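You operate a simulated robot arm through the tools that you are given. There is no shell and no other tool. Be economical: measure what you need, move in short steps, check, and stop when the job is done.

You run a simulated robot arm. Do the job below in one go: nothing can be reset, and whatever is moved stays where it is left.

JOB
Set the dishes at the riffle and run the hopper's sample into them.
Fine: the green dish on the chute mat by the meter, the orange one on the mat by the magnet; open the lever till the hopper is empty, then shut it.
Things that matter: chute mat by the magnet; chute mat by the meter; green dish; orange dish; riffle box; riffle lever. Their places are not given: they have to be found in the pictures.

The check looks at the end state, three seconds after you hand in, the way a careful person would. Anything else that was tipped, shoved, dropped, spilled or broken makes it a failure.

ROBOT AND FRAMES
A 6-joint arm with a two-finger parallel gripper, fixed in place. Base frame: the origin is at the foot of the arm, x ahead of it, y to its left, z up; the work surface is at about z = 0.8. Lengths are in m, angles in rad, forces in N, time in s.
With the tool pointing down near the work surface it reaches from about 0.26 to 0.68 m from the base axis. Its first joint turns from -1.152 to 1.152 rad. Payload 2.9 kg.
Tool frame: the origin (TCP) lies between the finger pads and is the grasp point; the fingertips stand 0.03 m ahead of it; z points along the fingers, y is the line along which they close. The gripper opens to 0.11 m. The fingers are 0.02 m wide and 0.01 m thick; the gripper's body (0.048 by 0.112 m) begins 0.055 m behind the TCP.
Orientation is that of the tool frame in the base frame, as a unit quaternion [x, y, z, w]. With the fingers straight down and closing along the base's y, the tool's x points along the base's -x, its y along +y and its z along -z.

CONTROLS
- The arm moves only by the tool apply_moves. Its argument "increments" is a list of rows, each a list of 7 numbers: the shift along the tool's x, y, z in units of 40 mm (1.0 is 40 mm), then the turn, a rotation vector about the tool's x, y, z in units of 6 degrees (1.0 is 6 degrees), then the gripper command, from -1 (shut) to 1 (fully open), values between in proportion. In form: [[x, y, z, ax, ay, az, jaw], ...]. A call has 1 to 8 rows; each row shifts and turns the commanded pose from where the row before left it, along the tool's axes as they then stand. A call with a number of a shift or a turn outside -1 to 1 is refused whole. Each row takes 0.2 s and may step no farther than 0.05 m and 0.15 rad from the row before; otherwise, or with a gripper value out of range, the whole call is refused. Where a pose cannot be reached the arm comes as near as it can. A force on the tool above 90 N (or 10 N above the force at the start of the call, whichever is more), or a blocked arm, ends the call early, and 0.2 s more pass. The fingers move at their own pace (about 0.108 m/s each) and stop on an object; they squeeze with about 40 N. The grip force told is the motor's: it shows also when the fingers shut on nothing. Time passes only in rows, and 0.2 s behind the last, so rows that do not move let the fingers close. The reply holds the time, the measured pose of the TCP, the force on the tool along the base axes, the opening and the grip force, in the units named above and with some noise, with the torque about the TCP (base axes, N m) and any sound that the robot's microphone picked up, and new pictures: "views" is both (left out), scene, wrist or none.
- Cameras (640 x 400 px; columns grow to the right, rows downward): "scene" is fixed at [0.0689, 0.4202, 1.3973]; the picture's right is [-0.83, -0.56, 0.00], its down [-0.27, 0.40, -0.88] and it looks along [0.49, -0.73, -0.48] (base axes); focal length 310 px, centre (320, 200). "wrist" rides on the gripper at [0.072, 0.017, -0.103] in the tool frame; the picture's right is [-0.23, 0.97, 0.00], its down [-0.76, -0.18, -0.62] and it looks along [-0.61, -0.14, 0.78] (tool axes); focal length 222 px, centre (320, 200).
- locate(camera, pixels): for up to 12 pixels [column, row] of the newest picture of that camera ("zoom" is the newest enlarged one), the place [x, y, z] in the base frame of the surface seen there, good to about 0.002 m, but the place of the scene camera against the robot may be out by one fixed shift of up to 0.012 m in any direction. The clock stands still meanwhile.
- enlarge(camera, box): a new picture of the part [left, top, right, bottom] of that camera's present view, enlarged. The clock stands still meanwhile.
- finish_job(): hands the job in; it is judged then, once.

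Work in short steps. Measure before you move; look again where a grasp or a placing could have gone wrong, and mend it. You have 80 turns and 200 pictures in all, those below and enlarged ones among them. Open the gripper and draw the arm clear of the work before you hand the job in, unless the task says otherwise; then end with one line.

The tools are called after "Request:" as a command line: name --pt "numbers of a row" for each row, then --argument value for the rest, lists and objects as JSON in quotes. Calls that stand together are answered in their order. apply_moves: Moves the arm, as the interface text tells. Its arguments: {"type":"object","properties":{"increments":{"type":"array","items":{"type":"array","items":{"type":"number"}}},"views":{"type":"string","enum":["both","scene","wrist","none"]}},"required":["increments"]} The other tools are called the same way: locate (camera, pixels) gives the place of the surface under pixels of a picture; enlarge (camera, box) takes an enlarged picture of a part of a camera's view; finish_job () hands the job in.

At the start:

```text
t: 0.0
tool_pos: [0.437, 0.0053, 1.2659]
ee_rot: [0.0, 1.0, 0.0, 0.0]
force: [0.1, -0.9, 0.1]
wrist_torque: [-0.03, 0.01, 0.0]
gripper_width: 0.11
grip_force: 0.1
```

scene: 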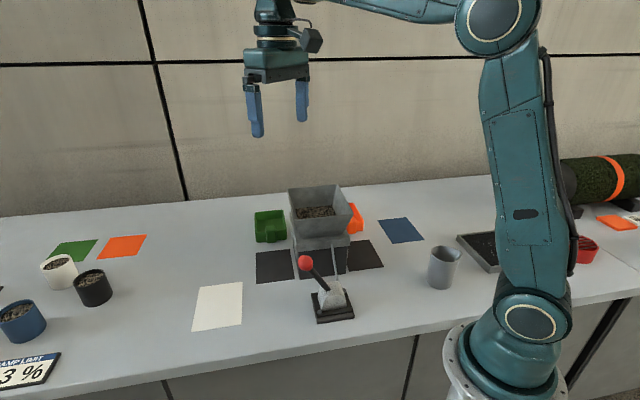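
wrist: 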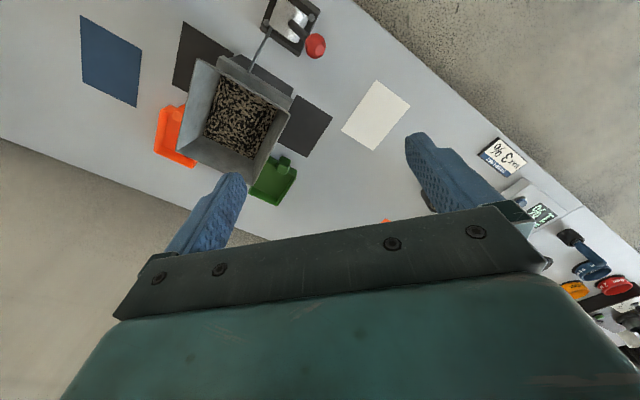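

The scene shows the riffle at about (320,220), with the green dish at (270,226), the orange dish at (355,218), dark mats at (275,266) and (365,255), and the lever at (305,263). I'll enlarge both views to see the details.

Request:
enlarge --camera "scene" --box '[220, 160, 440, 340]'

Request:
enlarge --camera "wrist" --box '[60, 0, 420, 220]'

Request:
enlarge --camera "scene" --box '[0, 220, 160, 400]'

Request:
enlarge --camera "wrist" --box '[460, 120, 640, 360]'

Request:
enlarge --camera "scene" --box '[420, 140, 640, 300]'

```text
2.22 times, centred on (330, 250) of scene
```

zoom: 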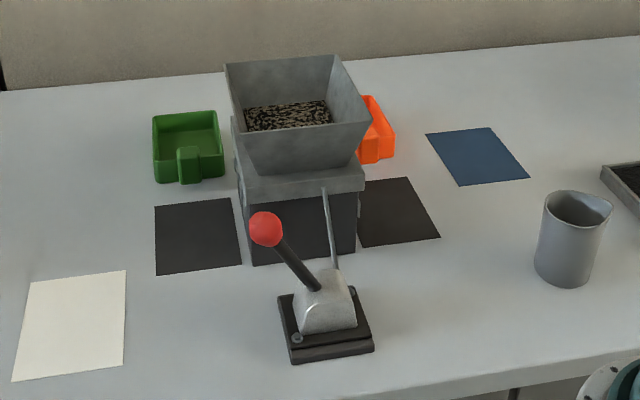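

```text
1.78 times, centred on (240, 110) of wrist
```

zoom: 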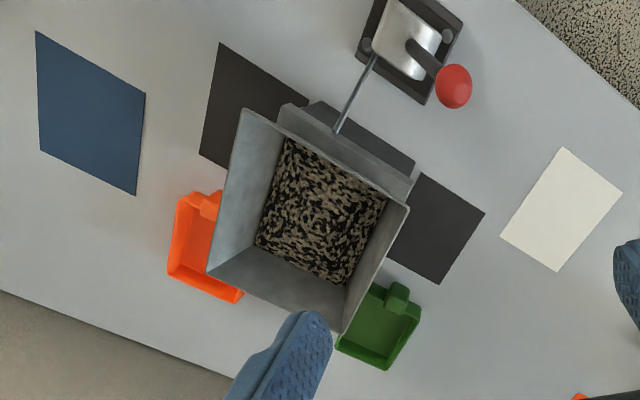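

```text
2.22 times, centred on (80, 310) of scene
```

zoom: 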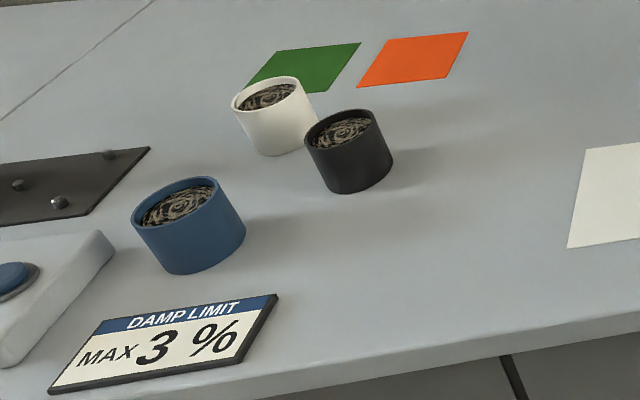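

```text
1.67 times, centred on (550, 240) of wrist
```

zoom: 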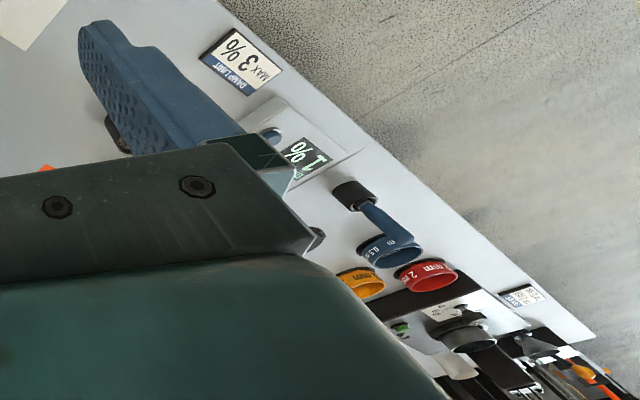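

```text
2.50 times, centred on (530, 220) of scene
```

zoom: 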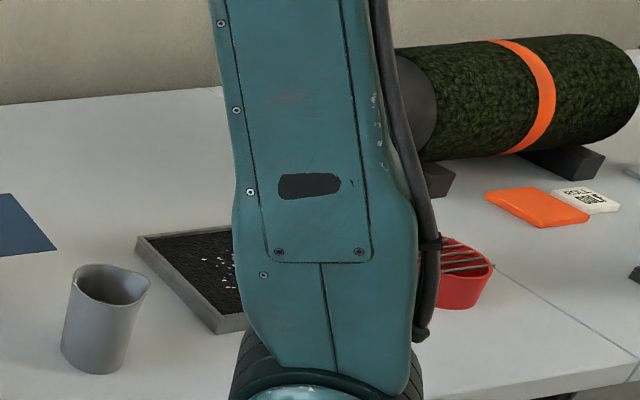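

The damp meter (display "1 %") is toward +y, on the scene's left. A red grate that looks like a magnet is on the right, behind the arm. Next I'll locate the key points.

Request:
locate --camera "scene" --pixels '[[256, 252], [291, 249], [294, 279], [257, 284], [347, 241], [371, 240], [384, 265], [350, 270], [305, 263], [316, 278], [331, 243], [333, 302]]'

Request:
locate --camera "wrist" --pixels '[[184, 22], [173, 86], [298, 95], [332, 120], [307, 159], [278, 143], [316, 46], [300, 30], [256, 60], [272, 193], [283, 163], [248, 185]]'

Request:
locate --camera "wrist" --pixels '[[295, 170], [278, 206], [186, 108], [157, 108], [154, 154], [194, 168], [177, 115], [165, 130], [240, 118], [195, 62], [289, 118], [250, 185]]'

Request:
locate --camera "scene" --pixels '[[255, 212], [284, 210], [297, 230], [288, 242], [256, 241], [285, 227], [270, 220], [362, 218], [353, 203], [288, 189], [341, 184], [352, 216]]'

```text
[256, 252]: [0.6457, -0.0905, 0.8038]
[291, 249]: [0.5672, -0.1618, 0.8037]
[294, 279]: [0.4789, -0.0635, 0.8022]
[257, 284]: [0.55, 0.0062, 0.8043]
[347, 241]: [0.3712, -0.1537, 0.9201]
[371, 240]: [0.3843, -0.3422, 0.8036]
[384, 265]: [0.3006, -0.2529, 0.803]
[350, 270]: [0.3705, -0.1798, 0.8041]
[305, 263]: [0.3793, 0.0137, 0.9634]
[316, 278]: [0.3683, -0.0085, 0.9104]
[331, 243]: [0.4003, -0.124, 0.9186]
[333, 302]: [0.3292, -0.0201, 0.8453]
```

```text
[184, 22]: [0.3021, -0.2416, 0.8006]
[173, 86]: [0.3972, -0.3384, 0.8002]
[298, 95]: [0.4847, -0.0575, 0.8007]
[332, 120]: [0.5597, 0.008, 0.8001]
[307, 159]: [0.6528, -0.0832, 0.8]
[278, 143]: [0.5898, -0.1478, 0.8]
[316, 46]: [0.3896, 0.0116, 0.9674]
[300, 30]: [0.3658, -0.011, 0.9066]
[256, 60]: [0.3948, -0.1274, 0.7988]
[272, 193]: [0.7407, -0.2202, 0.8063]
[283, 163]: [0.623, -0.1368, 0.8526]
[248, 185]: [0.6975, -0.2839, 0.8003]
```

```text
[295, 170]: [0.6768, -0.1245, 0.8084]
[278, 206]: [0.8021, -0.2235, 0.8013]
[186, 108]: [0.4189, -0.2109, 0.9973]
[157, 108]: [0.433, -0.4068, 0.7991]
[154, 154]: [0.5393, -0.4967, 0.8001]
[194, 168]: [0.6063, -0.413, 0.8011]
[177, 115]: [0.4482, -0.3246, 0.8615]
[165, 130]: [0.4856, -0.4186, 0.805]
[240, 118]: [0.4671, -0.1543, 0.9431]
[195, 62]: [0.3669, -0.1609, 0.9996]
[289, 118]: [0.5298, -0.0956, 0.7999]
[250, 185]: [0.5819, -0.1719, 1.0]
```

```text
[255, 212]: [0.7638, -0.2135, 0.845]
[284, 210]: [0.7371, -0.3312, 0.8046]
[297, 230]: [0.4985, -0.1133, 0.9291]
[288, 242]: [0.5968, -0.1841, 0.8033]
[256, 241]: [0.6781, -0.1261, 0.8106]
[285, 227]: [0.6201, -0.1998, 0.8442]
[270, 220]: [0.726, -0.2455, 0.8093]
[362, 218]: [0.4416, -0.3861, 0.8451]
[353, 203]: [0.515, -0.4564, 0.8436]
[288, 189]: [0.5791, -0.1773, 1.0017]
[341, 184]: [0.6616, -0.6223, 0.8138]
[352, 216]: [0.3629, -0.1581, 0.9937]
```

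The wrist and scene readings agree after a shift of about (+0.008, +0.007, -0.004). I'll zoom in on the dish handles and the lever before planning.

Request:
enlarge --camera "scene" --box '[245, 195, 305, 255]'

Request:
enlarge --camera "wrist" --box '[140, 90, 220, 180]'

Request:
enlarge --camera "wrist" --box '[240, 140, 310, 215]'

Request:
enlarge --camera "scene" --box '[285, 230, 365, 330]'

```text
6.67 times, centred on (275, 225) of scene
```

zoom: 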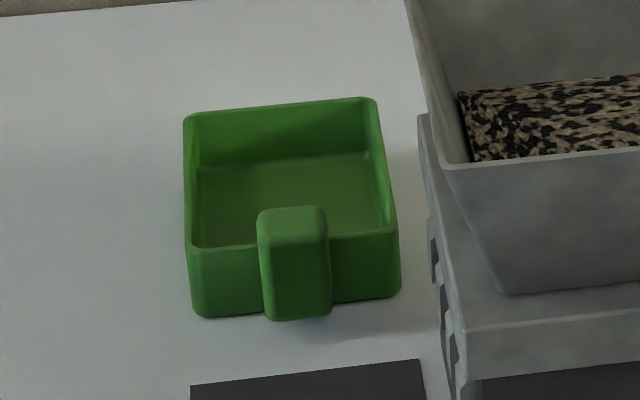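

```text
4.44 times, centred on (180, 135) of wrist
```

zoom: 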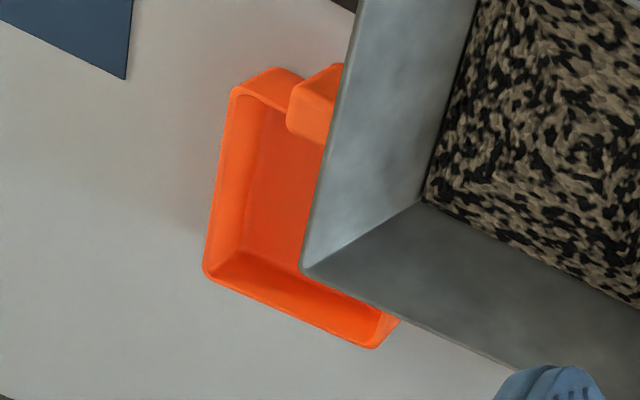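

```text
5.33 times, centred on (275, 178) of wrist
```

zoom: 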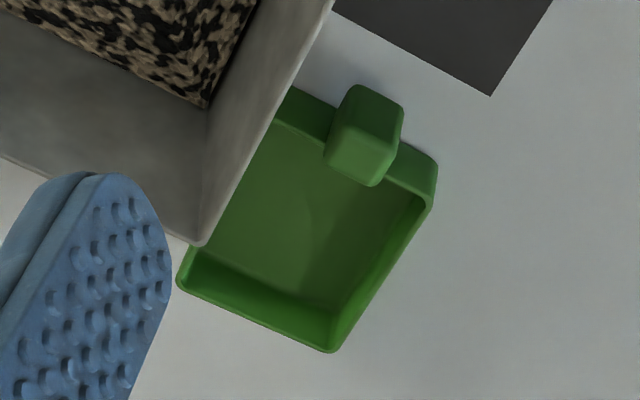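

```text
4.00 times, centred on (325, 280) of scene
```

zoom: 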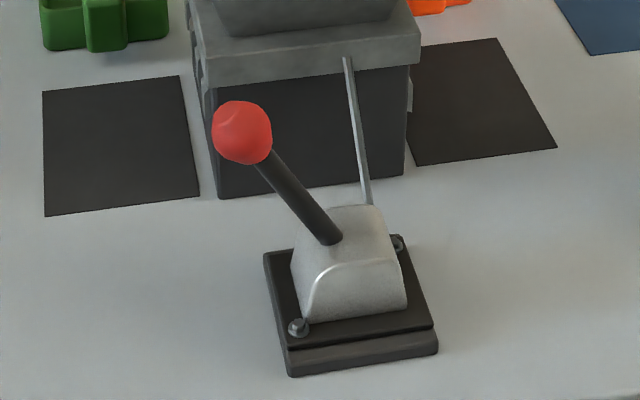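

The dish handles are blocks on the near rim that stand above the wall. I'll zoom in and measure the green dish's handle and rim.

Request:
enlarge --camera "scene" --box '[245, 195, 305, 255]'

Request:
locate --camera "zoom" --pixels '[[265, 213], [318, 208], [268, 232], [318, 230], [270, 310], [325, 308], [192, 118], [372, 102], [193, 250], [392, 232], [200, 310], [395, 290]]'

Request:
locate --camera "scene" --pixels '[[330, 289], [305, 268], [321, 283], [325, 312], [318, 322], [353, 315], [344, 290], [313, 293], [372, 255], [377, 280], [340, 265], [335, 284]]'

```text
6.67 times, centred on (275, 225) of scene
```

zoom: 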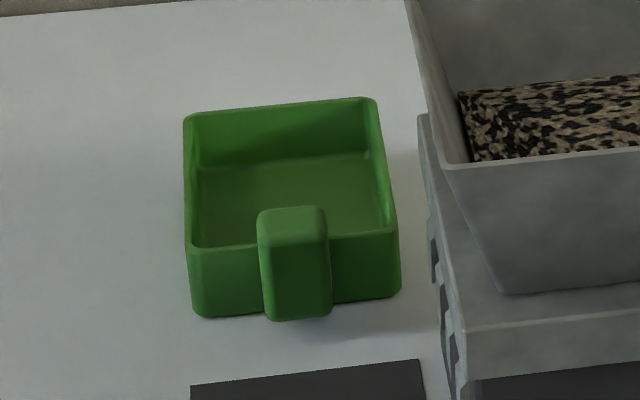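

```text
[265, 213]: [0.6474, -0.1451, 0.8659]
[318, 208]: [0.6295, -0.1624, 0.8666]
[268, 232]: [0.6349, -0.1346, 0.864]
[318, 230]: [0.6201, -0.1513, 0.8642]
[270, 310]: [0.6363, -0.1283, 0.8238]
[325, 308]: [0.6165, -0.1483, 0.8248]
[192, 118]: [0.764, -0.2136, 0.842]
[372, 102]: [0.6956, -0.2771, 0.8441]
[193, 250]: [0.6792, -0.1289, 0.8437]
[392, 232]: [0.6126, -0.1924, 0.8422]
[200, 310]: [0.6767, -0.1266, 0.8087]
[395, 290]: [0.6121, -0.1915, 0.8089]
```

```text
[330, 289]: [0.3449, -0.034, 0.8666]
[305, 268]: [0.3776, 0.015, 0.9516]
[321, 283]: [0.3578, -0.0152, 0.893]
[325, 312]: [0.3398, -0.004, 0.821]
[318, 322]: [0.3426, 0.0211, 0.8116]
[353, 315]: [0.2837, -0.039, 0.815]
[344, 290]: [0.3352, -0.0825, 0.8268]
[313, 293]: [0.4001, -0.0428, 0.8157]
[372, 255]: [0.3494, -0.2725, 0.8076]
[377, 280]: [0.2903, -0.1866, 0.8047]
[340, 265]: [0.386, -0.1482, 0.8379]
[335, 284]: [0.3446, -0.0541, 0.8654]
```

Measurements, with u = (0.707,-0.707) and v = (0.707,0.707):
- **Green dish:** centre about (0.696,-0.196), with its handle at about (0.641,-0.141) and handle top at z 0.863.
- **Mats:** green mat centre about (0.569,-0.070), orange mat centre about (0.387,-0.257).
- **Lever:** it leans toward +v.

I'll grip the handle along u with the camera facing outward, so I first turn the tool -135° high above the work.

Request:
apply_moves --pt "0 0 0 0 0 1 1" --pt "0 0 0 0 0 1 1" --pt "0 0 0 0 0 1 1" --pt "0 0 0 0 0 1 1" --pt "0 0 0 0 0 1 1" --pt "0 0 0 0 0 1 1" --pt "0 0 0 0 0 1 1" --pt "0 0 0 0 0 1 1" --views "none"

Request:
apply_moves --pt "0 0 0 0 0 1 1" --pt "0 0 0 0 0 1 1" --pt "0 0 0 0 0 1 1" --pt "0 0 0 0 0 1 1" --pt "0 0 0 0 0 1 1" --pt "0 0 0 0 0 1 1" --pt "0 0 0 0 0 1 1" --pt "0 0 0 0 0 1 1" --views "none"

Request:
apply_moves --pt "0 0 0 0 0 1 1" --pt "0 0 0 0 0 1 1" --pt "0 0 0 0 0 1 1" --pt "0 0 0 0 0 1 1" --pt "0 0 0 0 0 1 1" --pt "0 0 0 0 0 1 1" --pt "0 0 0 0 0 0.5 1" --pt "0 0 0 0 0 0 1" --views "both"

```text
t: 1.8
tool_pos: [0.4355, 0.0059, 1.2654]
ee_rot: [0.408, 0.913, 0.0, 0.0]
force: [-0.2, -0.4, 0.7]
wrist_torque: [0.0, -0.01, 0.01]
gripper_width: 0.11
grip_force: 0.0
```

```text
t: 3.6
tool_pos: [0.4357, 0.0054, 1.266]
ee_rot: [0.744, 0.668, 0.0, 0.0]
force: [-0.1, -0.2, 0.2]
wrist_torque: [0.01, -0.01, 0.0]
gripper_width: 0.1098
grip_force: 0.1
```

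```text
t: 5.4
tool_pos: [0.4357, 0.006, 1.2652]
ee_rot: [0.924, 0.382, 0.0, 0.0]
force: [0.4, -0.1, 0.7]
wrist_torque: [0.02, 0.0, 0.02]
gripper_width: 0.11
grip_force: 0.0
```

scene: 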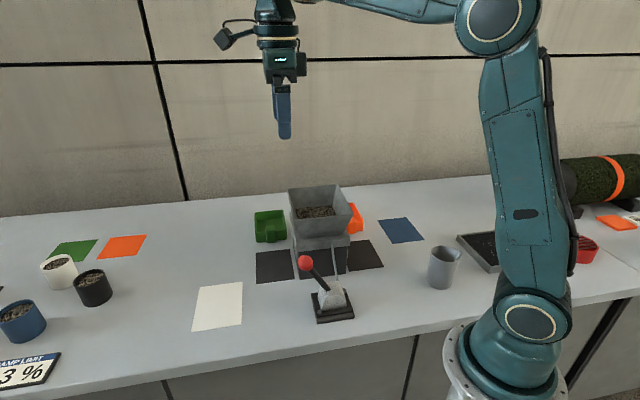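
wrist: 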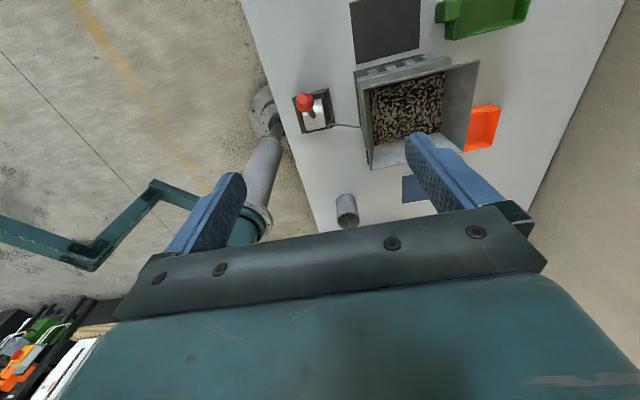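

The turn succeeded: tool x is now +v and tool y is +u. I'll move above the green handle at about z 1.10.

Request:
apply_moves --pt "0.146 0.89 0.6 0 0 0 1" --pt "0.146 0.89 0.6 0 0 0 1" --pt "0.146 0.89 0.6 0 0 0 1" --pt "0.146 0.89 0.6 0 0 0 1" --pt "0.146 0.89 0.6 0 0 0 1" --pt "0.146 0.89 0.6 0 0 0 1" --pt "0.146 0.89 0.6 0 0 0 1" --pt "0 0 0 0 0 0 1" --views "both"

```text
t: 7.2
tool_pos: [0.6261, -0.1392, 1.0919]
ee_rot: [0.924, 0.382, 0.0, 0.0]
force: [0.5, -0.2, -0.6]
wrist_torque: [0.01, 0.01, -0.01]
gripper_width: 0.1099
grip_force: 0.0
out of reach, approached as far as the arm can: row 7
```

scene: 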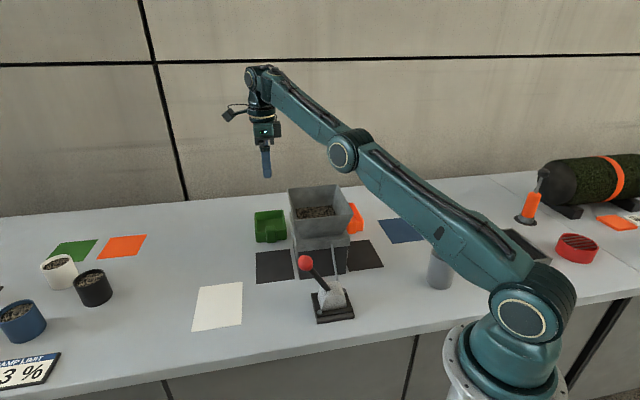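
wrist: 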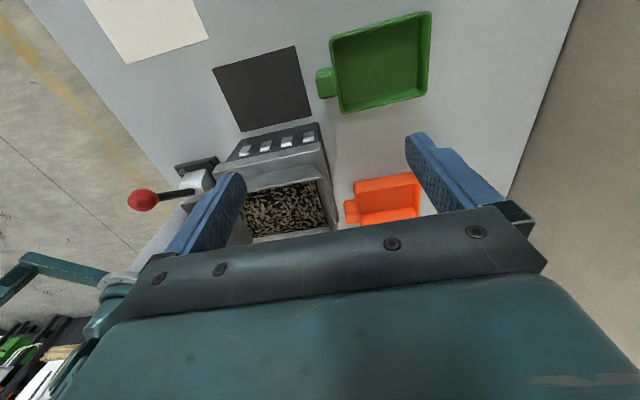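

There's a clear wrist view now. The arm is at its reach limit at this height, and lower down it should reach farther. I'll measure both dishes from here.

Request:
enlarge --camera "wrist" --box '[210, 0, 450, 240]'

Request:
locate --camera "wrist" --pixels '[[318, 73], [319, 95], [331, 70], [333, 91], [331, 37], [430, 13], [428, 94], [342, 112], [214, 69], [295, 47], [311, 113], [242, 131]]'

Request:
locate --camera "wrist" --pixels '[[346, 203], [347, 220], [356, 201], [358, 217], [355, 181], [416, 173], [421, 212], [247, 150], [308, 138], [320, 124], [238, 160], [145, 201]]'

```text
1.67 times, centred on (330, 120) of wrist
```

zoom: 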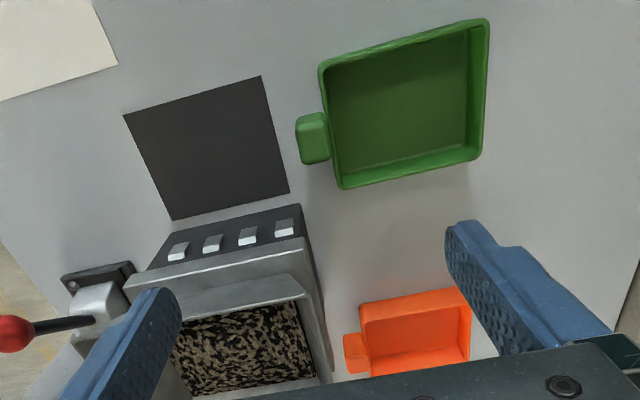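

```text
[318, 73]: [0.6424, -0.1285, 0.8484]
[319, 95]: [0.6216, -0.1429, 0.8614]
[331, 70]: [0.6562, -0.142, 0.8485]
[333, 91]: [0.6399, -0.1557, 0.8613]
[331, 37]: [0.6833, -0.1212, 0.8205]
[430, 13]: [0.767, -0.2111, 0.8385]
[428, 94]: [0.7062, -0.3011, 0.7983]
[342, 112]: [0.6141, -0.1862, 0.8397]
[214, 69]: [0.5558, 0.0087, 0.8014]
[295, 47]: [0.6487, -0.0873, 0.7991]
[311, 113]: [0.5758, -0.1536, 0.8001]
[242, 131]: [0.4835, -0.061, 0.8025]
```

```text
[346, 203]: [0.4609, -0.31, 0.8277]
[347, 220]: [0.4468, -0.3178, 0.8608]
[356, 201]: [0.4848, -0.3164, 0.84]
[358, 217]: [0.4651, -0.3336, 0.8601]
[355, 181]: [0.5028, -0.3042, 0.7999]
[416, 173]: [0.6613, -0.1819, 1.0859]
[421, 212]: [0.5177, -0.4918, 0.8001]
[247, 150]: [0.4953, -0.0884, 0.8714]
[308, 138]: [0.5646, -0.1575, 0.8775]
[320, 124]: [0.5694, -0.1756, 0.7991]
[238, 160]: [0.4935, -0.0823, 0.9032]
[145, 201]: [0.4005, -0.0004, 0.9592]
```

The wrist readings put the green handle centre at (0.640,-0.142), 0.023 m thick along u. The mat centre is (0.566,-0.073), so the dish needs a pure -u shift of about 0.176 m. I'll descend partway with the jaw at about 0.07 m and re-measure.

Request:
apply_moves --pt "0 0 0.8 0 0 0 0.3" --pt "0 0 0.8 0 0 0 0.3" --pt "0 0 0.8 0 0 0 0.3" --pt "0 0 0.8 0 0 0 0.3" --pt "0 0 0 0 0 0 0.3" --views "wrist"

```text
t: 8.4
tool_pos: [0.627, -0.1402, 0.9617]
ee_rot: [0.924, 0.383, 0.0, 0.001]
force: [-0.5, 0.7, -0.4]
wrist_torque: [0.01, 0.04, 0.0]
gripper_width: 0.0712
grip_force: 0.2
```

wrist: 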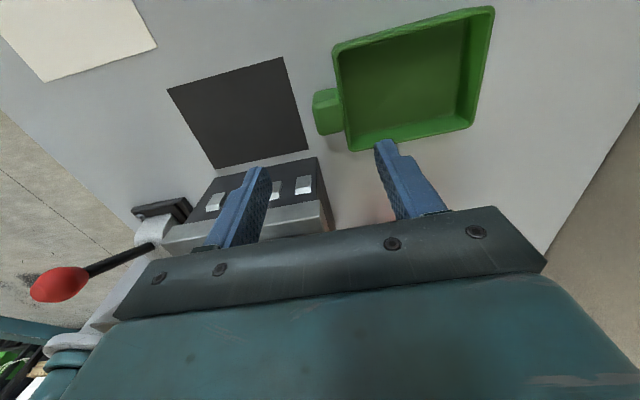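

I'm at (0.627,-0.140,0.962). I'll re-measure the handle from this closer view.

Request:
locate --camera "wrist" --pixels '[[316, 95], [319, 113], [335, 92], [338, 108], [326, 102], [320, 130], [341, 127], [333, 50], [492, 10], [354, 148], [470, 127], [329, 115]]'

Request:
enlarge --camera "wrist" --box '[280, 60, 400, 160]'

```text
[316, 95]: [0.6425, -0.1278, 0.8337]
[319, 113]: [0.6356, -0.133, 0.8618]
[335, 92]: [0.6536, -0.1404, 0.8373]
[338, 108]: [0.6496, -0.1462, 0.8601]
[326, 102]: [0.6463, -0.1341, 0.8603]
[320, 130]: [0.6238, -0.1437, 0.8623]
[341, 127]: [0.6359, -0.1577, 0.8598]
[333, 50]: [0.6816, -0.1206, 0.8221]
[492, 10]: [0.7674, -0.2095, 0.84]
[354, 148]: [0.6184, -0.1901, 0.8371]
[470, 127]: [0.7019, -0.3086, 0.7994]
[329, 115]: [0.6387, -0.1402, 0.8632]
```

```text
4.00 times, centred on (340, 110) of wrist
```

zoom: 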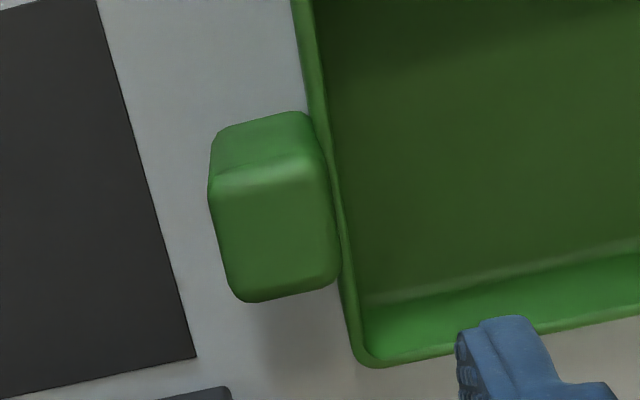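

The handle plus wall centre is at about (0.641,-0.145). I'll shift there first, then descend to z 0.853.

Request:
apply_moves --pt "0.16 0.33 0.3 0 0 0 0.3" --pt "0 0 0.8 0 0 0 0.3" --pt "0 0 0.8 0 0 0 0.3" --pt "0 0 0.8 0 0 0 0.3" --pt "0 0 0 0 0 0 0.3" --views "both"

```text
t: 9.6
tool_pos: [0.6462, -0.1468, 0.8683]
ee_rot: [0.925, 0.381, 0.01, 0.008]
force: [-17.8, -3.4, 59.8]
wrist_torque: [-1.85, -0.85, -0.77]
gripper_width: 0.0667
grip_force: 0.1
```

scene: 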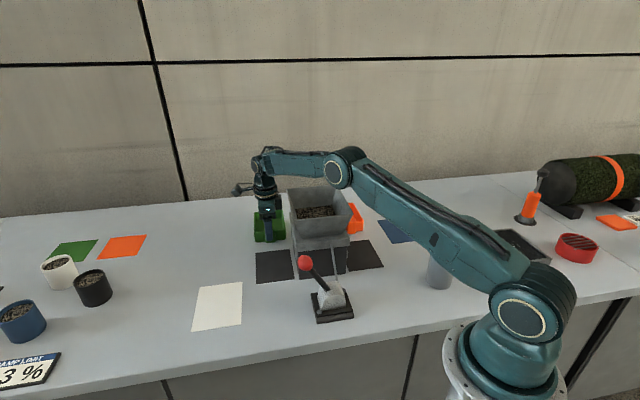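
wrist: 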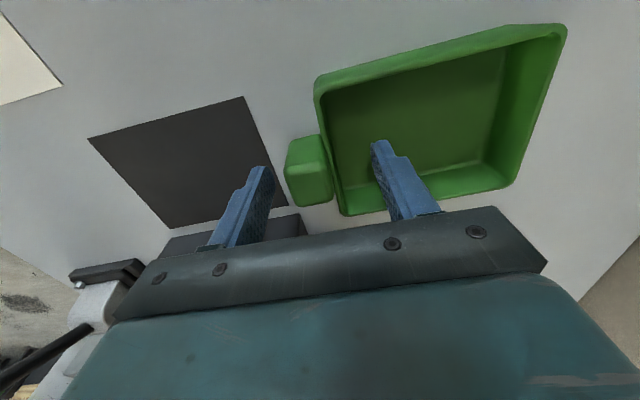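

There's an unexpected contact: about 60 N upward, and the torque puts it near the inner finger. I'll look at this before moving.

Request:
enlarge --camera "wrist" --box '[220, 60, 460, 230]'

Request:
enlarge --camera "scene" --box '[230, 140, 370, 260]'

Request:
locate --camera "wrist" --pixels '[[378, 143], [372, 150], [450, 100], [400, 150], [360, 195], [340, 212], [317, 80], [562, 28], [514, 186], [300, 140], [310, 185], [265, 168]]'

```text
2.35 times, centred on (340, 145) of wrist
```

zoom: 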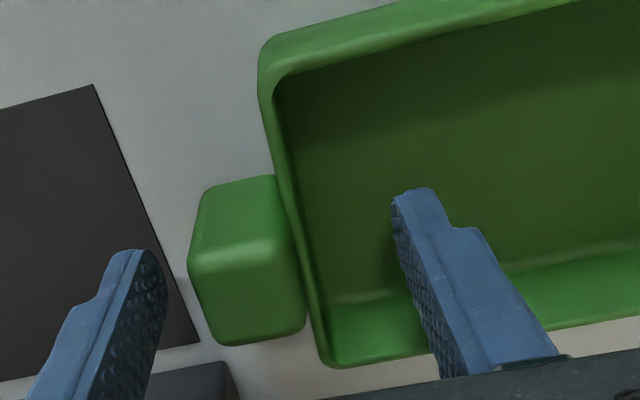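

```text
3.33 times, centred on (300, 200) of scene
```

zoom: 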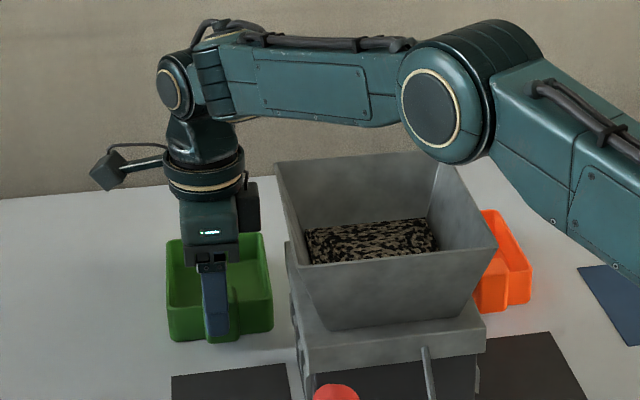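

```text
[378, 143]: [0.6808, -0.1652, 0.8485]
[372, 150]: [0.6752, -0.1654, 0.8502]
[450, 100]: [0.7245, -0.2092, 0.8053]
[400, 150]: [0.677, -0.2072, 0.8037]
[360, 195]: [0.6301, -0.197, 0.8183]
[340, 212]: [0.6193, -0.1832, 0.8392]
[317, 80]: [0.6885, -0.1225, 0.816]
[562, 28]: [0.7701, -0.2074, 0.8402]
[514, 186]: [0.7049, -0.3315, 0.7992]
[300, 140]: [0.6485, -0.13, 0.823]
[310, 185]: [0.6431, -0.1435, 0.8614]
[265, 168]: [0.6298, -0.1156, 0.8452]
```

Both fingertips look free of the dish. The elbow or forearm may be resting on the hopper rim, so I'll check the elbow's location.

Request:
locate --camera "scene" --pixels '[[341, 186], [328, 170], [350, 185], [310, 175], [290, 173], [270, 200], [305, 182], [365, 195]]'

Request:
enlarge --camera "scene" --box '[310, 150, 380, 220]'

```text
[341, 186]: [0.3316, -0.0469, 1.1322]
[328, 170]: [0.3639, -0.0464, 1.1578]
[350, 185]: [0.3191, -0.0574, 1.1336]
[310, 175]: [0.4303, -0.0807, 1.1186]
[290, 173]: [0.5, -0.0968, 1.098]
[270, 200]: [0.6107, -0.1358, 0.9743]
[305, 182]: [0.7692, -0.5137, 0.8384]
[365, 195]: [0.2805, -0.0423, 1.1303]
```

```text
5.71 times, centred on (345, 185) of scene
```

zoom: 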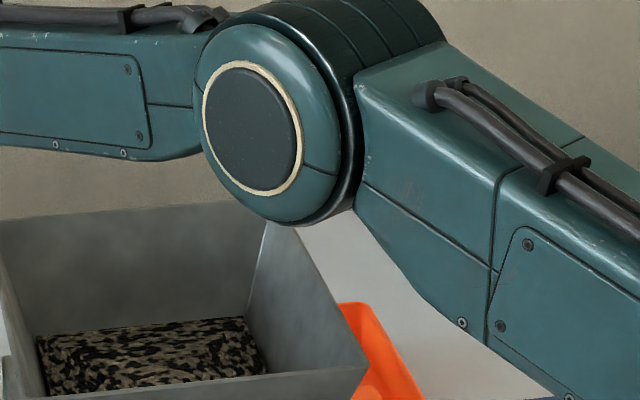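

The elbow clears the hopper (z 1.13 against 1.00). The torque places the contact at the inner fingertip, so the dish interior seems solid to it at about rim height. I'll back up, then grip only the part of the handle above the rim.

Request:
apply_moves --pt "0 0 -0.6 0 0 0 0.3" --pt "0 0 0 0 0 0 0.3" --views "wrist"

```text
t: 10.2
tool_pos: [0.6414, -0.1448, 0.8755]
ee_rot: [0.923, 0.384, -0.002, -0.001]
force: [0.6, 0.0, -0.1]
wrist_torque: [-0.02, 0.01, 0.01]
gripper_width: 0.0715
grip_force: 0.0
```

wrist: 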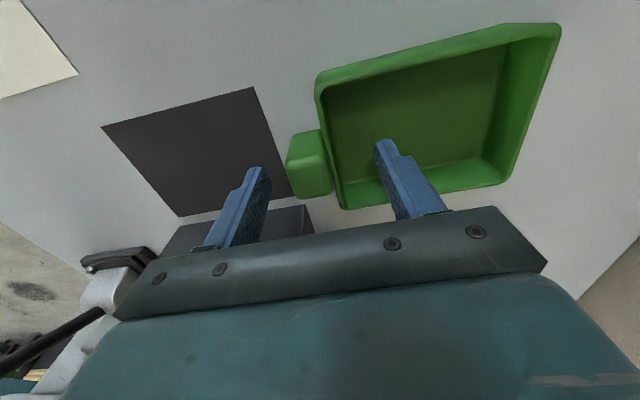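

The force is gone at z 0.8755. I'll check whether the dish moved.

Request:
locate --camera "wrist" --pixels '[[291, 160], [324, 153], [297, 192], [328, 185], [310, 178], [307, 158], [380, 142], [264, 170], [318, 80], [560, 26], [343, 208], [420, 120]]'

Request:
enlarge --camera "scene" --box '[235, 185, 315, 255]'

```text
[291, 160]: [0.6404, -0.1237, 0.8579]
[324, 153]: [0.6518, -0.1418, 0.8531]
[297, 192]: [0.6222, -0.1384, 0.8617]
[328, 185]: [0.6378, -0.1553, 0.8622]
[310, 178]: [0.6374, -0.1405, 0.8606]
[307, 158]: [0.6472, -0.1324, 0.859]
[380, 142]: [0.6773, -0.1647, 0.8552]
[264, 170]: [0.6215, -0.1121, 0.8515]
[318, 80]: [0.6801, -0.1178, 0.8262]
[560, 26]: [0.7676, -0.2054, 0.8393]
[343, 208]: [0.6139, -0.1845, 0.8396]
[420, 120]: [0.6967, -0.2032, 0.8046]
```

```text
5.71 times, centred on (275, 220) of scene
```

zoom: 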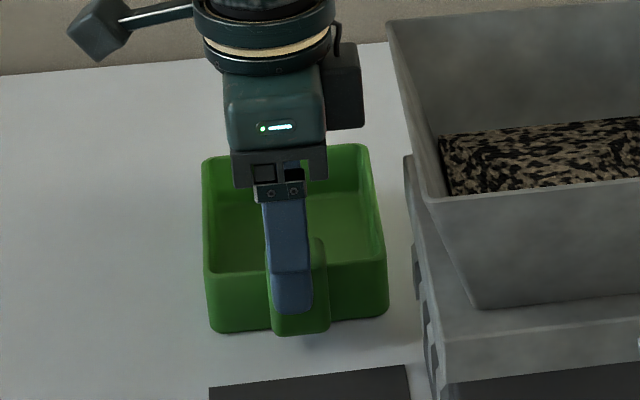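

The dish is unmoved and the handle centre is at (0.637,-0.140). I'll shift -u by 6 mm, lower 3 mm, and close.

Request:
apply_moves --pt "0 -0.15 0.08 0 0 0 0.3" --pt "0 0 0 0 0 0 -1" --pt "0 0 0 0 0 0 -1" --pt "0 0 0 0 0 0 -1" --views "wrist"

```text
t: 11.2
tool_pos: [0.6357, -0.1398, 0.8741]
ee_rot: [0.924, 0.383, 0.0, 0.0]
force: [-0.2, -0.3, 0.0]
wrist_torque: [0.05, 0.03, -0.01]
gripper_width: 0.027
grip_force: 40.0
```

wrist: 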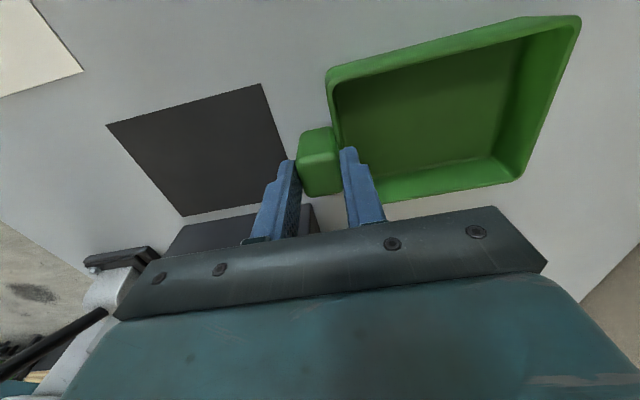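

The grip holds at 27 mm with 40 N. I'll lift 3 cm gently and check.

Request:
apply_moves --pt "0 0 -0.25 0 0 0 -1" --pt "0 0 -0.5 0 0 0 -1" --pt "0 0 0 0 0 0 -1" --views "both"

```text
t: 12.0
tool_pos: [0.6373, -0.1413, 0.908]
ee_rot: [0.924, 0.382, -0.001, -0.001]
force: [0.7, -0.3, -0.4]
wrist_torque: [0.0, -0.01, -0.01]
gripper_width: 0.0002
grip_force: 37.9
```

scene: 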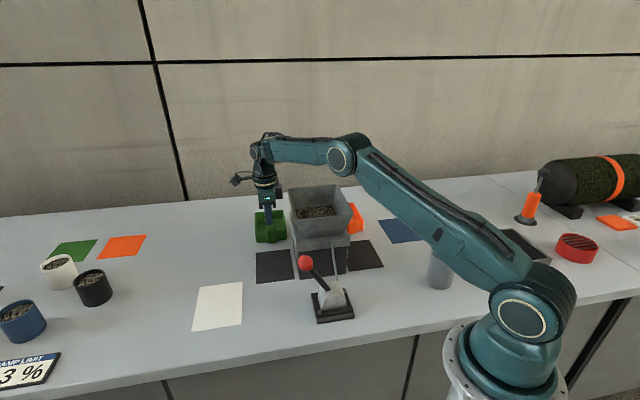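
wrist: 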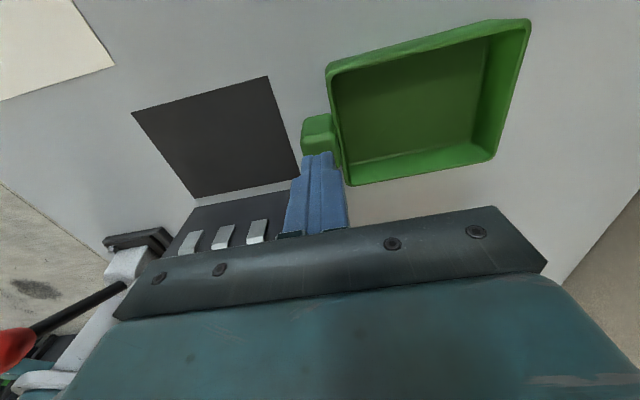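

The handle slipped out of the shallow grip and the dish stayed put. The dish only needs a straight -u move along the table, so I'll grip the handle again and slide it instead of lifting. First I'll re-measure the handle.

Request:
apply_moves --pt "0 0 0 0 0 0 0.1" --pt "0 0 0 0 0 0 0.1" --views "wrist"

Request:
enlarge --camera "wrist" --box '[270, 80, 390, 180]'

Request:
locate --camera "wrist" --pixels '[[305, 122], [333, 117], [307, 150], [320, 142], [328, 68], [527, 20], [346, 184], [490, 162], [334, 135], [322, 128], [340, 163], [318, 135]]'

```text
t: 12.6
tool_pos: [0.6376, -0.1416, 0.9071]
ee_rot: [0.924, 0.383, 0.001, -0.001]
force: [0.0, 1.2, 1.0]
wrist_torque: [-0.01, -0.01, -0.03]
gripper_width: 0.0603
grip_force: 0.1
```

wrist: 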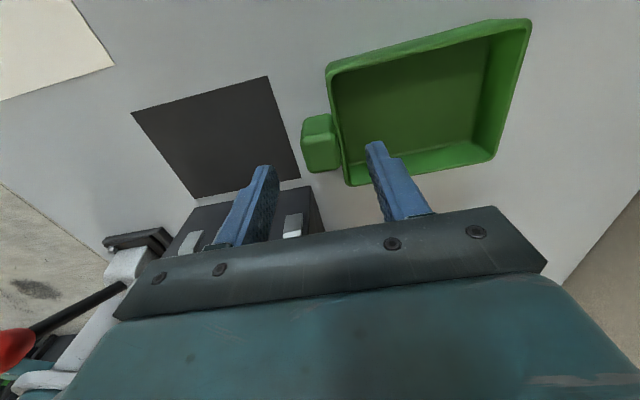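

```text
4.00 times, centred on (330, 130) of wrist
```

zoom: 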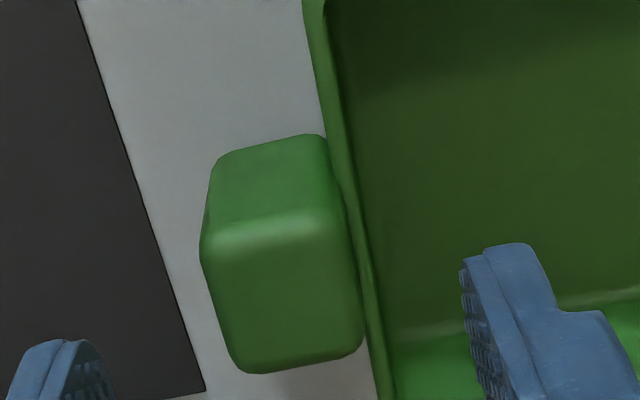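

```text
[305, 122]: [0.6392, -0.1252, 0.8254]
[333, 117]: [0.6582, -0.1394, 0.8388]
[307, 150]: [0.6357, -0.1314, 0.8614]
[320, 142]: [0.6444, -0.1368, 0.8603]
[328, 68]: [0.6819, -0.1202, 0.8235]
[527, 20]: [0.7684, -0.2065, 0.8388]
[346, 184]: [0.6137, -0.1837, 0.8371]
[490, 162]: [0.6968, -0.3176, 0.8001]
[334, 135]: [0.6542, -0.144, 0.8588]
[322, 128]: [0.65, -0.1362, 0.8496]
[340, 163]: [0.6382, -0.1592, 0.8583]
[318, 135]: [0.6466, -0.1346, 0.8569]
```

The dish has not moved, and the handle centre (0.638,-0.143) matches the TCP. I'll descend to z 0.873 and close.

Request:
apply_moves --pt "0 0.03 0.5 0 0 0 0.1" --pt "0 0 0.35 0 0 0 0.1" --pt "0 0 0 0 0 0 -1" --pt "0 0 0 0 0 0 -1" --pt "0 0 0 0 0 0 -1" --views "none"

```text
t: 13.8
tool_pos: [0.6377, -0.1433, 0.8726]
ee_rot: [0.924, 0.383, 0.0, 0.0]
force: [0.3, -0.1, 0.1]
wrist_torque: [0.01, 0.0, 0.0]
gripper_width: 0.0268
grip_force: 39.8
```

Gripped at 26.8 mm. I'll slide 3 cm along -u as a trial.

Request:
apply_moves --pt "0 -0.25 0 0 0 0 -1" --pt "0 -0.5 0 0 0 0 -1" --pt "0 0 0 0 0 0 -1" --views "both"

```text
t: 14.6
tool_pos: [0.6172, -0.1192, 0.8737]
ee_rot: [0.924, 0.382, 0.0, 0.0]
force: [1.3, -2.0, 3.2]
wrist_torque: [-0.25, 0.05, 0.02]
gripper_width: 0.0269
grip_force: 40.0
```

scene: 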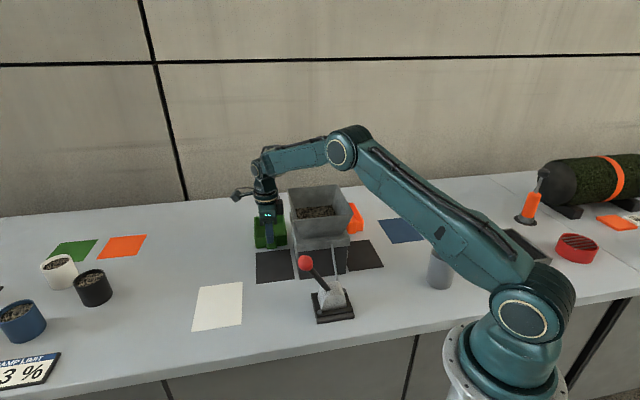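
wrist: 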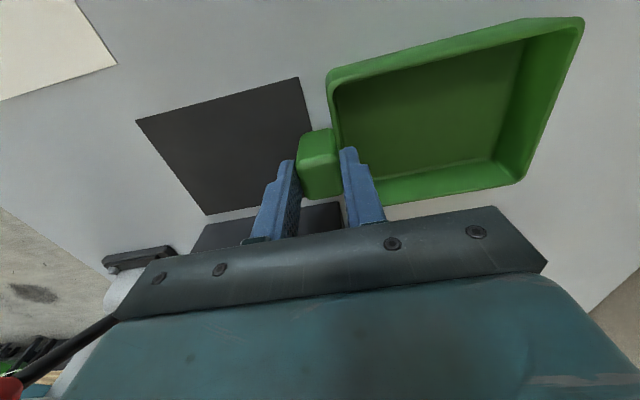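

The dish slides well and stays square. I'll continue about 0.10 m.

Request:
apply_moves --pt "0 -0.4 0 0 0 0 -1" --pt "0 -0.5 0 0 0 0 -1" --pt "0 -0.5 0 0 0 0 -1" --pt "0 -0.5 0 0 0 0 -1" --pt "0 -0.5 0 0 0 0 -1" --pt "0 0 0 0 0 0 -1" --views "both"

```text
t: 16.0
tool_pos: [0.5484, -0.0501, 0.8724]
ee_rot: [0.924, 0.383, 0.0, 0.001]
force: [1.2, 0.0, 0.3]
wrist_torque: [0.01, 0.0, -0.02]
gripper_width: 0.0271
grip_force: 40.3
```

scene: 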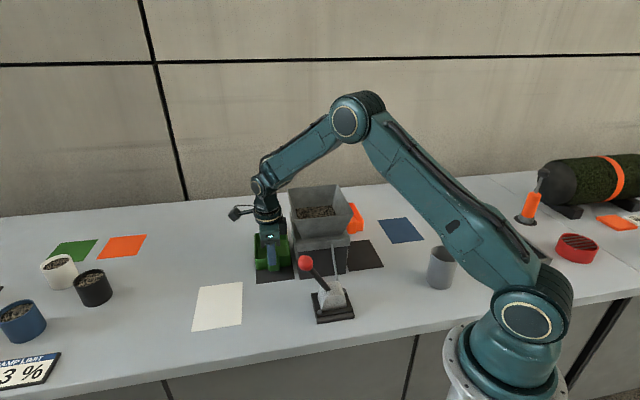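
wrist: 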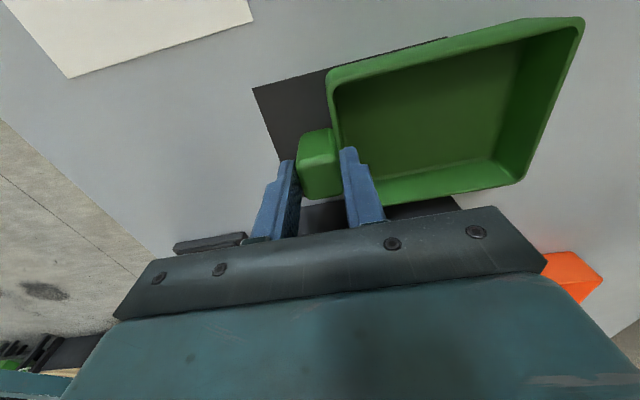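

The dish is nearly there. I'll measure the dish and mat to get the final offset.

Request:
locate --camera "wrist" --pixels '[[329, 76], [582, 20], [345, 202], [524, 178], [252, 88], [448, 38], [279, 164], [335, 70], [480, 100], [350, 190]]'

```text
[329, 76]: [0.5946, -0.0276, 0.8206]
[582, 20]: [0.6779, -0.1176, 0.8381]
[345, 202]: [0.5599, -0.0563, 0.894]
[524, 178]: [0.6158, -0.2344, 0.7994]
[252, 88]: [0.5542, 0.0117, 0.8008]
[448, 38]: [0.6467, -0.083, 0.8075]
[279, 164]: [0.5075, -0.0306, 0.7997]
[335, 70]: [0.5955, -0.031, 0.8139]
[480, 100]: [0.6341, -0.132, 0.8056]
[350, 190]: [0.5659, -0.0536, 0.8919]
```

The dish's left edge lines up with the mat edge (v about 0.399). It still needs about -0.049 m along u.

Request:
apply_moves --pt "0 -0.4 0 0 0 0 -1" --pt "0 -0.5 0 0 0 0 -1" --pt "0 -0.33 0 0 0 0 -1" --pt "0 0 0 0 0 0 -1" --views "both"

```text
t: 17.0
tool_pos: [0.5134, -0.0163, 0.8735]
ee_rot: [0.924, 0.383, 0.0, 0.0]
force: [0.4, 1.0, 1.3]
wrist_torque: [0.06, 0.08, 0.02]
gripper_width: 0.027
grip_force: 39.6
```

scene: 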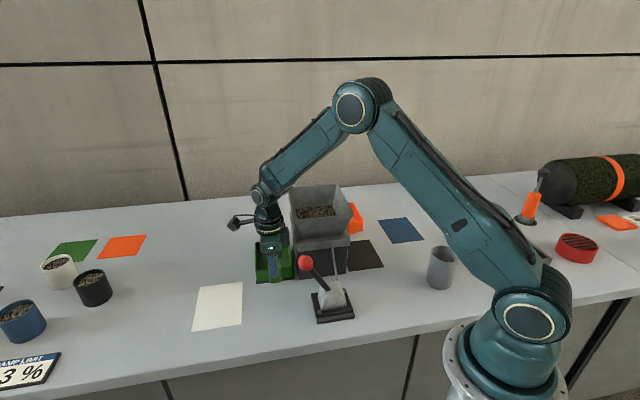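
wrist: 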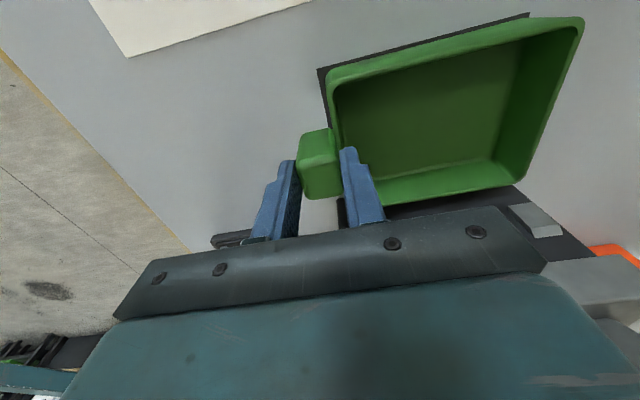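

The dish sits on the mat. I'll release, rise, and look.

Request:
apply_moves --pt "0 0 0 0 0 0 0" --pt "0 0 0 0 0 0 0" --pt "0 0 -0.5 0 0 0 0" --pt "0 0 -1 0 0 0 0" --pt "0 0 -1 0 0 0 0" --pt "0 0 -1 0 0 0 0" --pt "0 0 -1 0 0 0 0" --pt "0 0 0 0 0 0 0" --views "both"

Request:
enlarge --camera "scene" --box '[230, 190, 400, 310]'

```text
t: 18.8
tool_pos: [0.5121, -0.0141, 1.0509]
ee_rot: [0.924, 0.383, 0.0, 0.0]
force: [0.0, -0.6, -0.2]
wrist_torque: [0.0, -0.01, 0.03]
gripper_width: 0.0551
grip_force: 0.2
```

scene: 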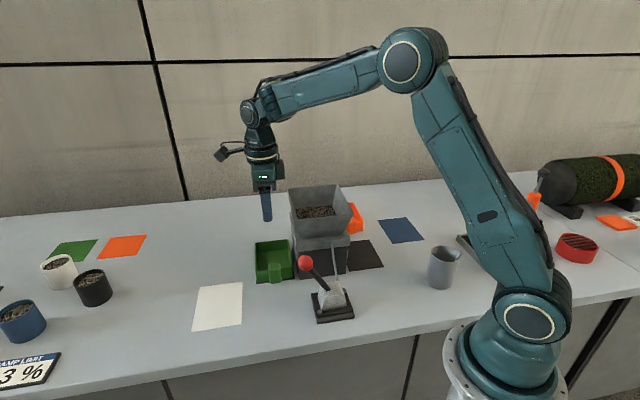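
wrist: 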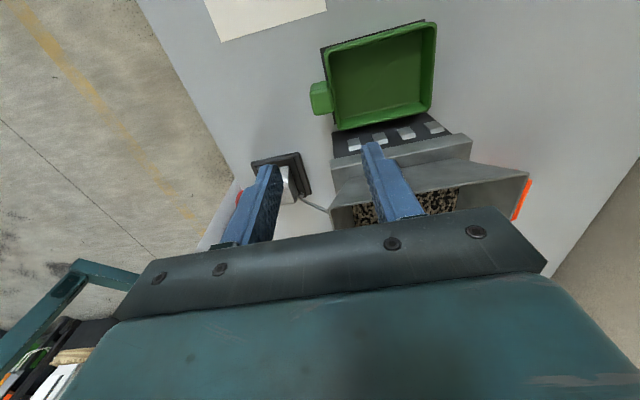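

```text
3.33 times, centred on (315, 250) of scene
```

zoom: 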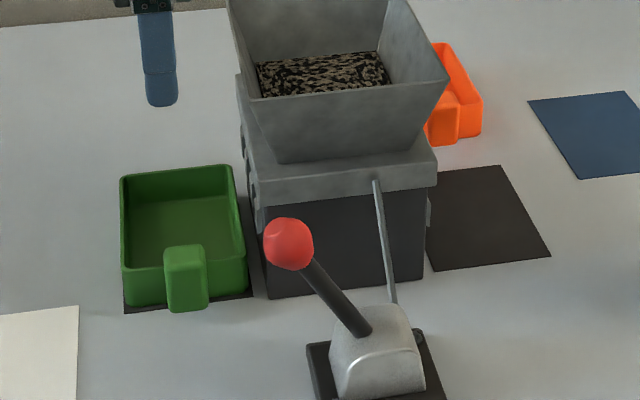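

The green dish is well placed on its mat. For the orange dish I need the tool turned 180° (tool x = -v), so I rise and rotate back.

Request:
apply_moves --pt "0 0 -0.6 0 0 -1 0" --pt "0 0 -0.6 0 0 -1 0" --pt "0 0 -0.6 0 0 -1 0" --pt "0 0 -0.6 0 0 -1 0" --pt "0 0 0 0 0 -1 0" --pt "0 0 0 0 0 -1 0" --pt "0 0 0 0 0 -1 0" --pt "0 0 0 0 0 -1 0" --views "none"

Request:
apply_moves --pt "0 0 0 0 0 -1 0" --pt "0 0 0 0 0 -1 0" --pt "0 0 0 0 0 -1 0" --pt "0 0 0 0 0 -1 0" --pt "0 0 0 0 0 -1 0" --pt "0 0 0 0 0 -1 0" --pt "0 0 0 0 0 -1 0" --pt "0 0 0 0 0 -1 0" --views "none"

Request:
apply_moves --pt "0 0 0 0 0 -1 0" --pt "0 0 0 0 0 -1 0" --pt "0 0 0 0 0 -1 0" --pt "0 0 0 0 0 -1 0" --pt "0 0 0 0 0 -1 0" --pt "0 0 0 0 0 -1 0" --pt "0 0 0 0 0 -1 0" --pt "0 0 0 0 0 -1 0" --views "none"

Request:
apply_moves --pt "0 0 0 0 0 -1 0" --pt "0 0 0 0 0 -1 0" --pt "0 0 0 0 0 -1 0" --pt "0 0 0 0 0 -1 0" --pt "0 0 0 0 0 -1 0" --pt "0 0 0 0 0 -1 0" --pt "0 0 0 0 0 0 0" --views "wrist"

```text
t: 20.6
tool_pos: [0.5143, -0.0171, 1.1498]
ee_rot: [0.688, 0.725, -0.001, 0.0]
force: [-0.1, -0.2, 0.0]
wrist_torque: [0.02, 0.03, -0.03]
gripper_width: 0.055
grip_force: 0.0
```

```text
t: 22.4
tool_pos: [0.5116, -0.0164, 1.1502]
ee_rot: [0.333, 0.943, -0.001, 0.001]
force: [-0.3, -0.7, 0.8]
wrist_torque: [-0.01, -0.01, -0.01]
gripper_width: 0.055
grip_force: 0.1
```

```text
t: 24.2
tool_pos: [0.5143, -0.0167, 1.1496]
ee_rot: [-0.079, 0.997, 0.0, 0.0]
force: [-0.8, 0.2, -0.7]
wrist_torque: [-0.02, -0.01, -0.01]
gripper_width: 0.0552
grip_force: 0.2
```

```text
t: 25.8
tool_pos: [0.5141, -0.017, 1.1488]
ee_rot: [-0.384, 0.923, 0.0, 0.001]
force: [-0.6, 0.6, 0.3]
wrist_torque: [0.0, 0.01, -0.01]
gripper_width: 0.0552
grip_force: 0.0
```

wrist: 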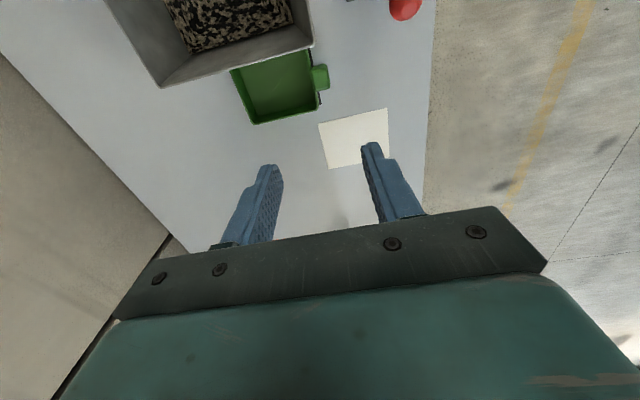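

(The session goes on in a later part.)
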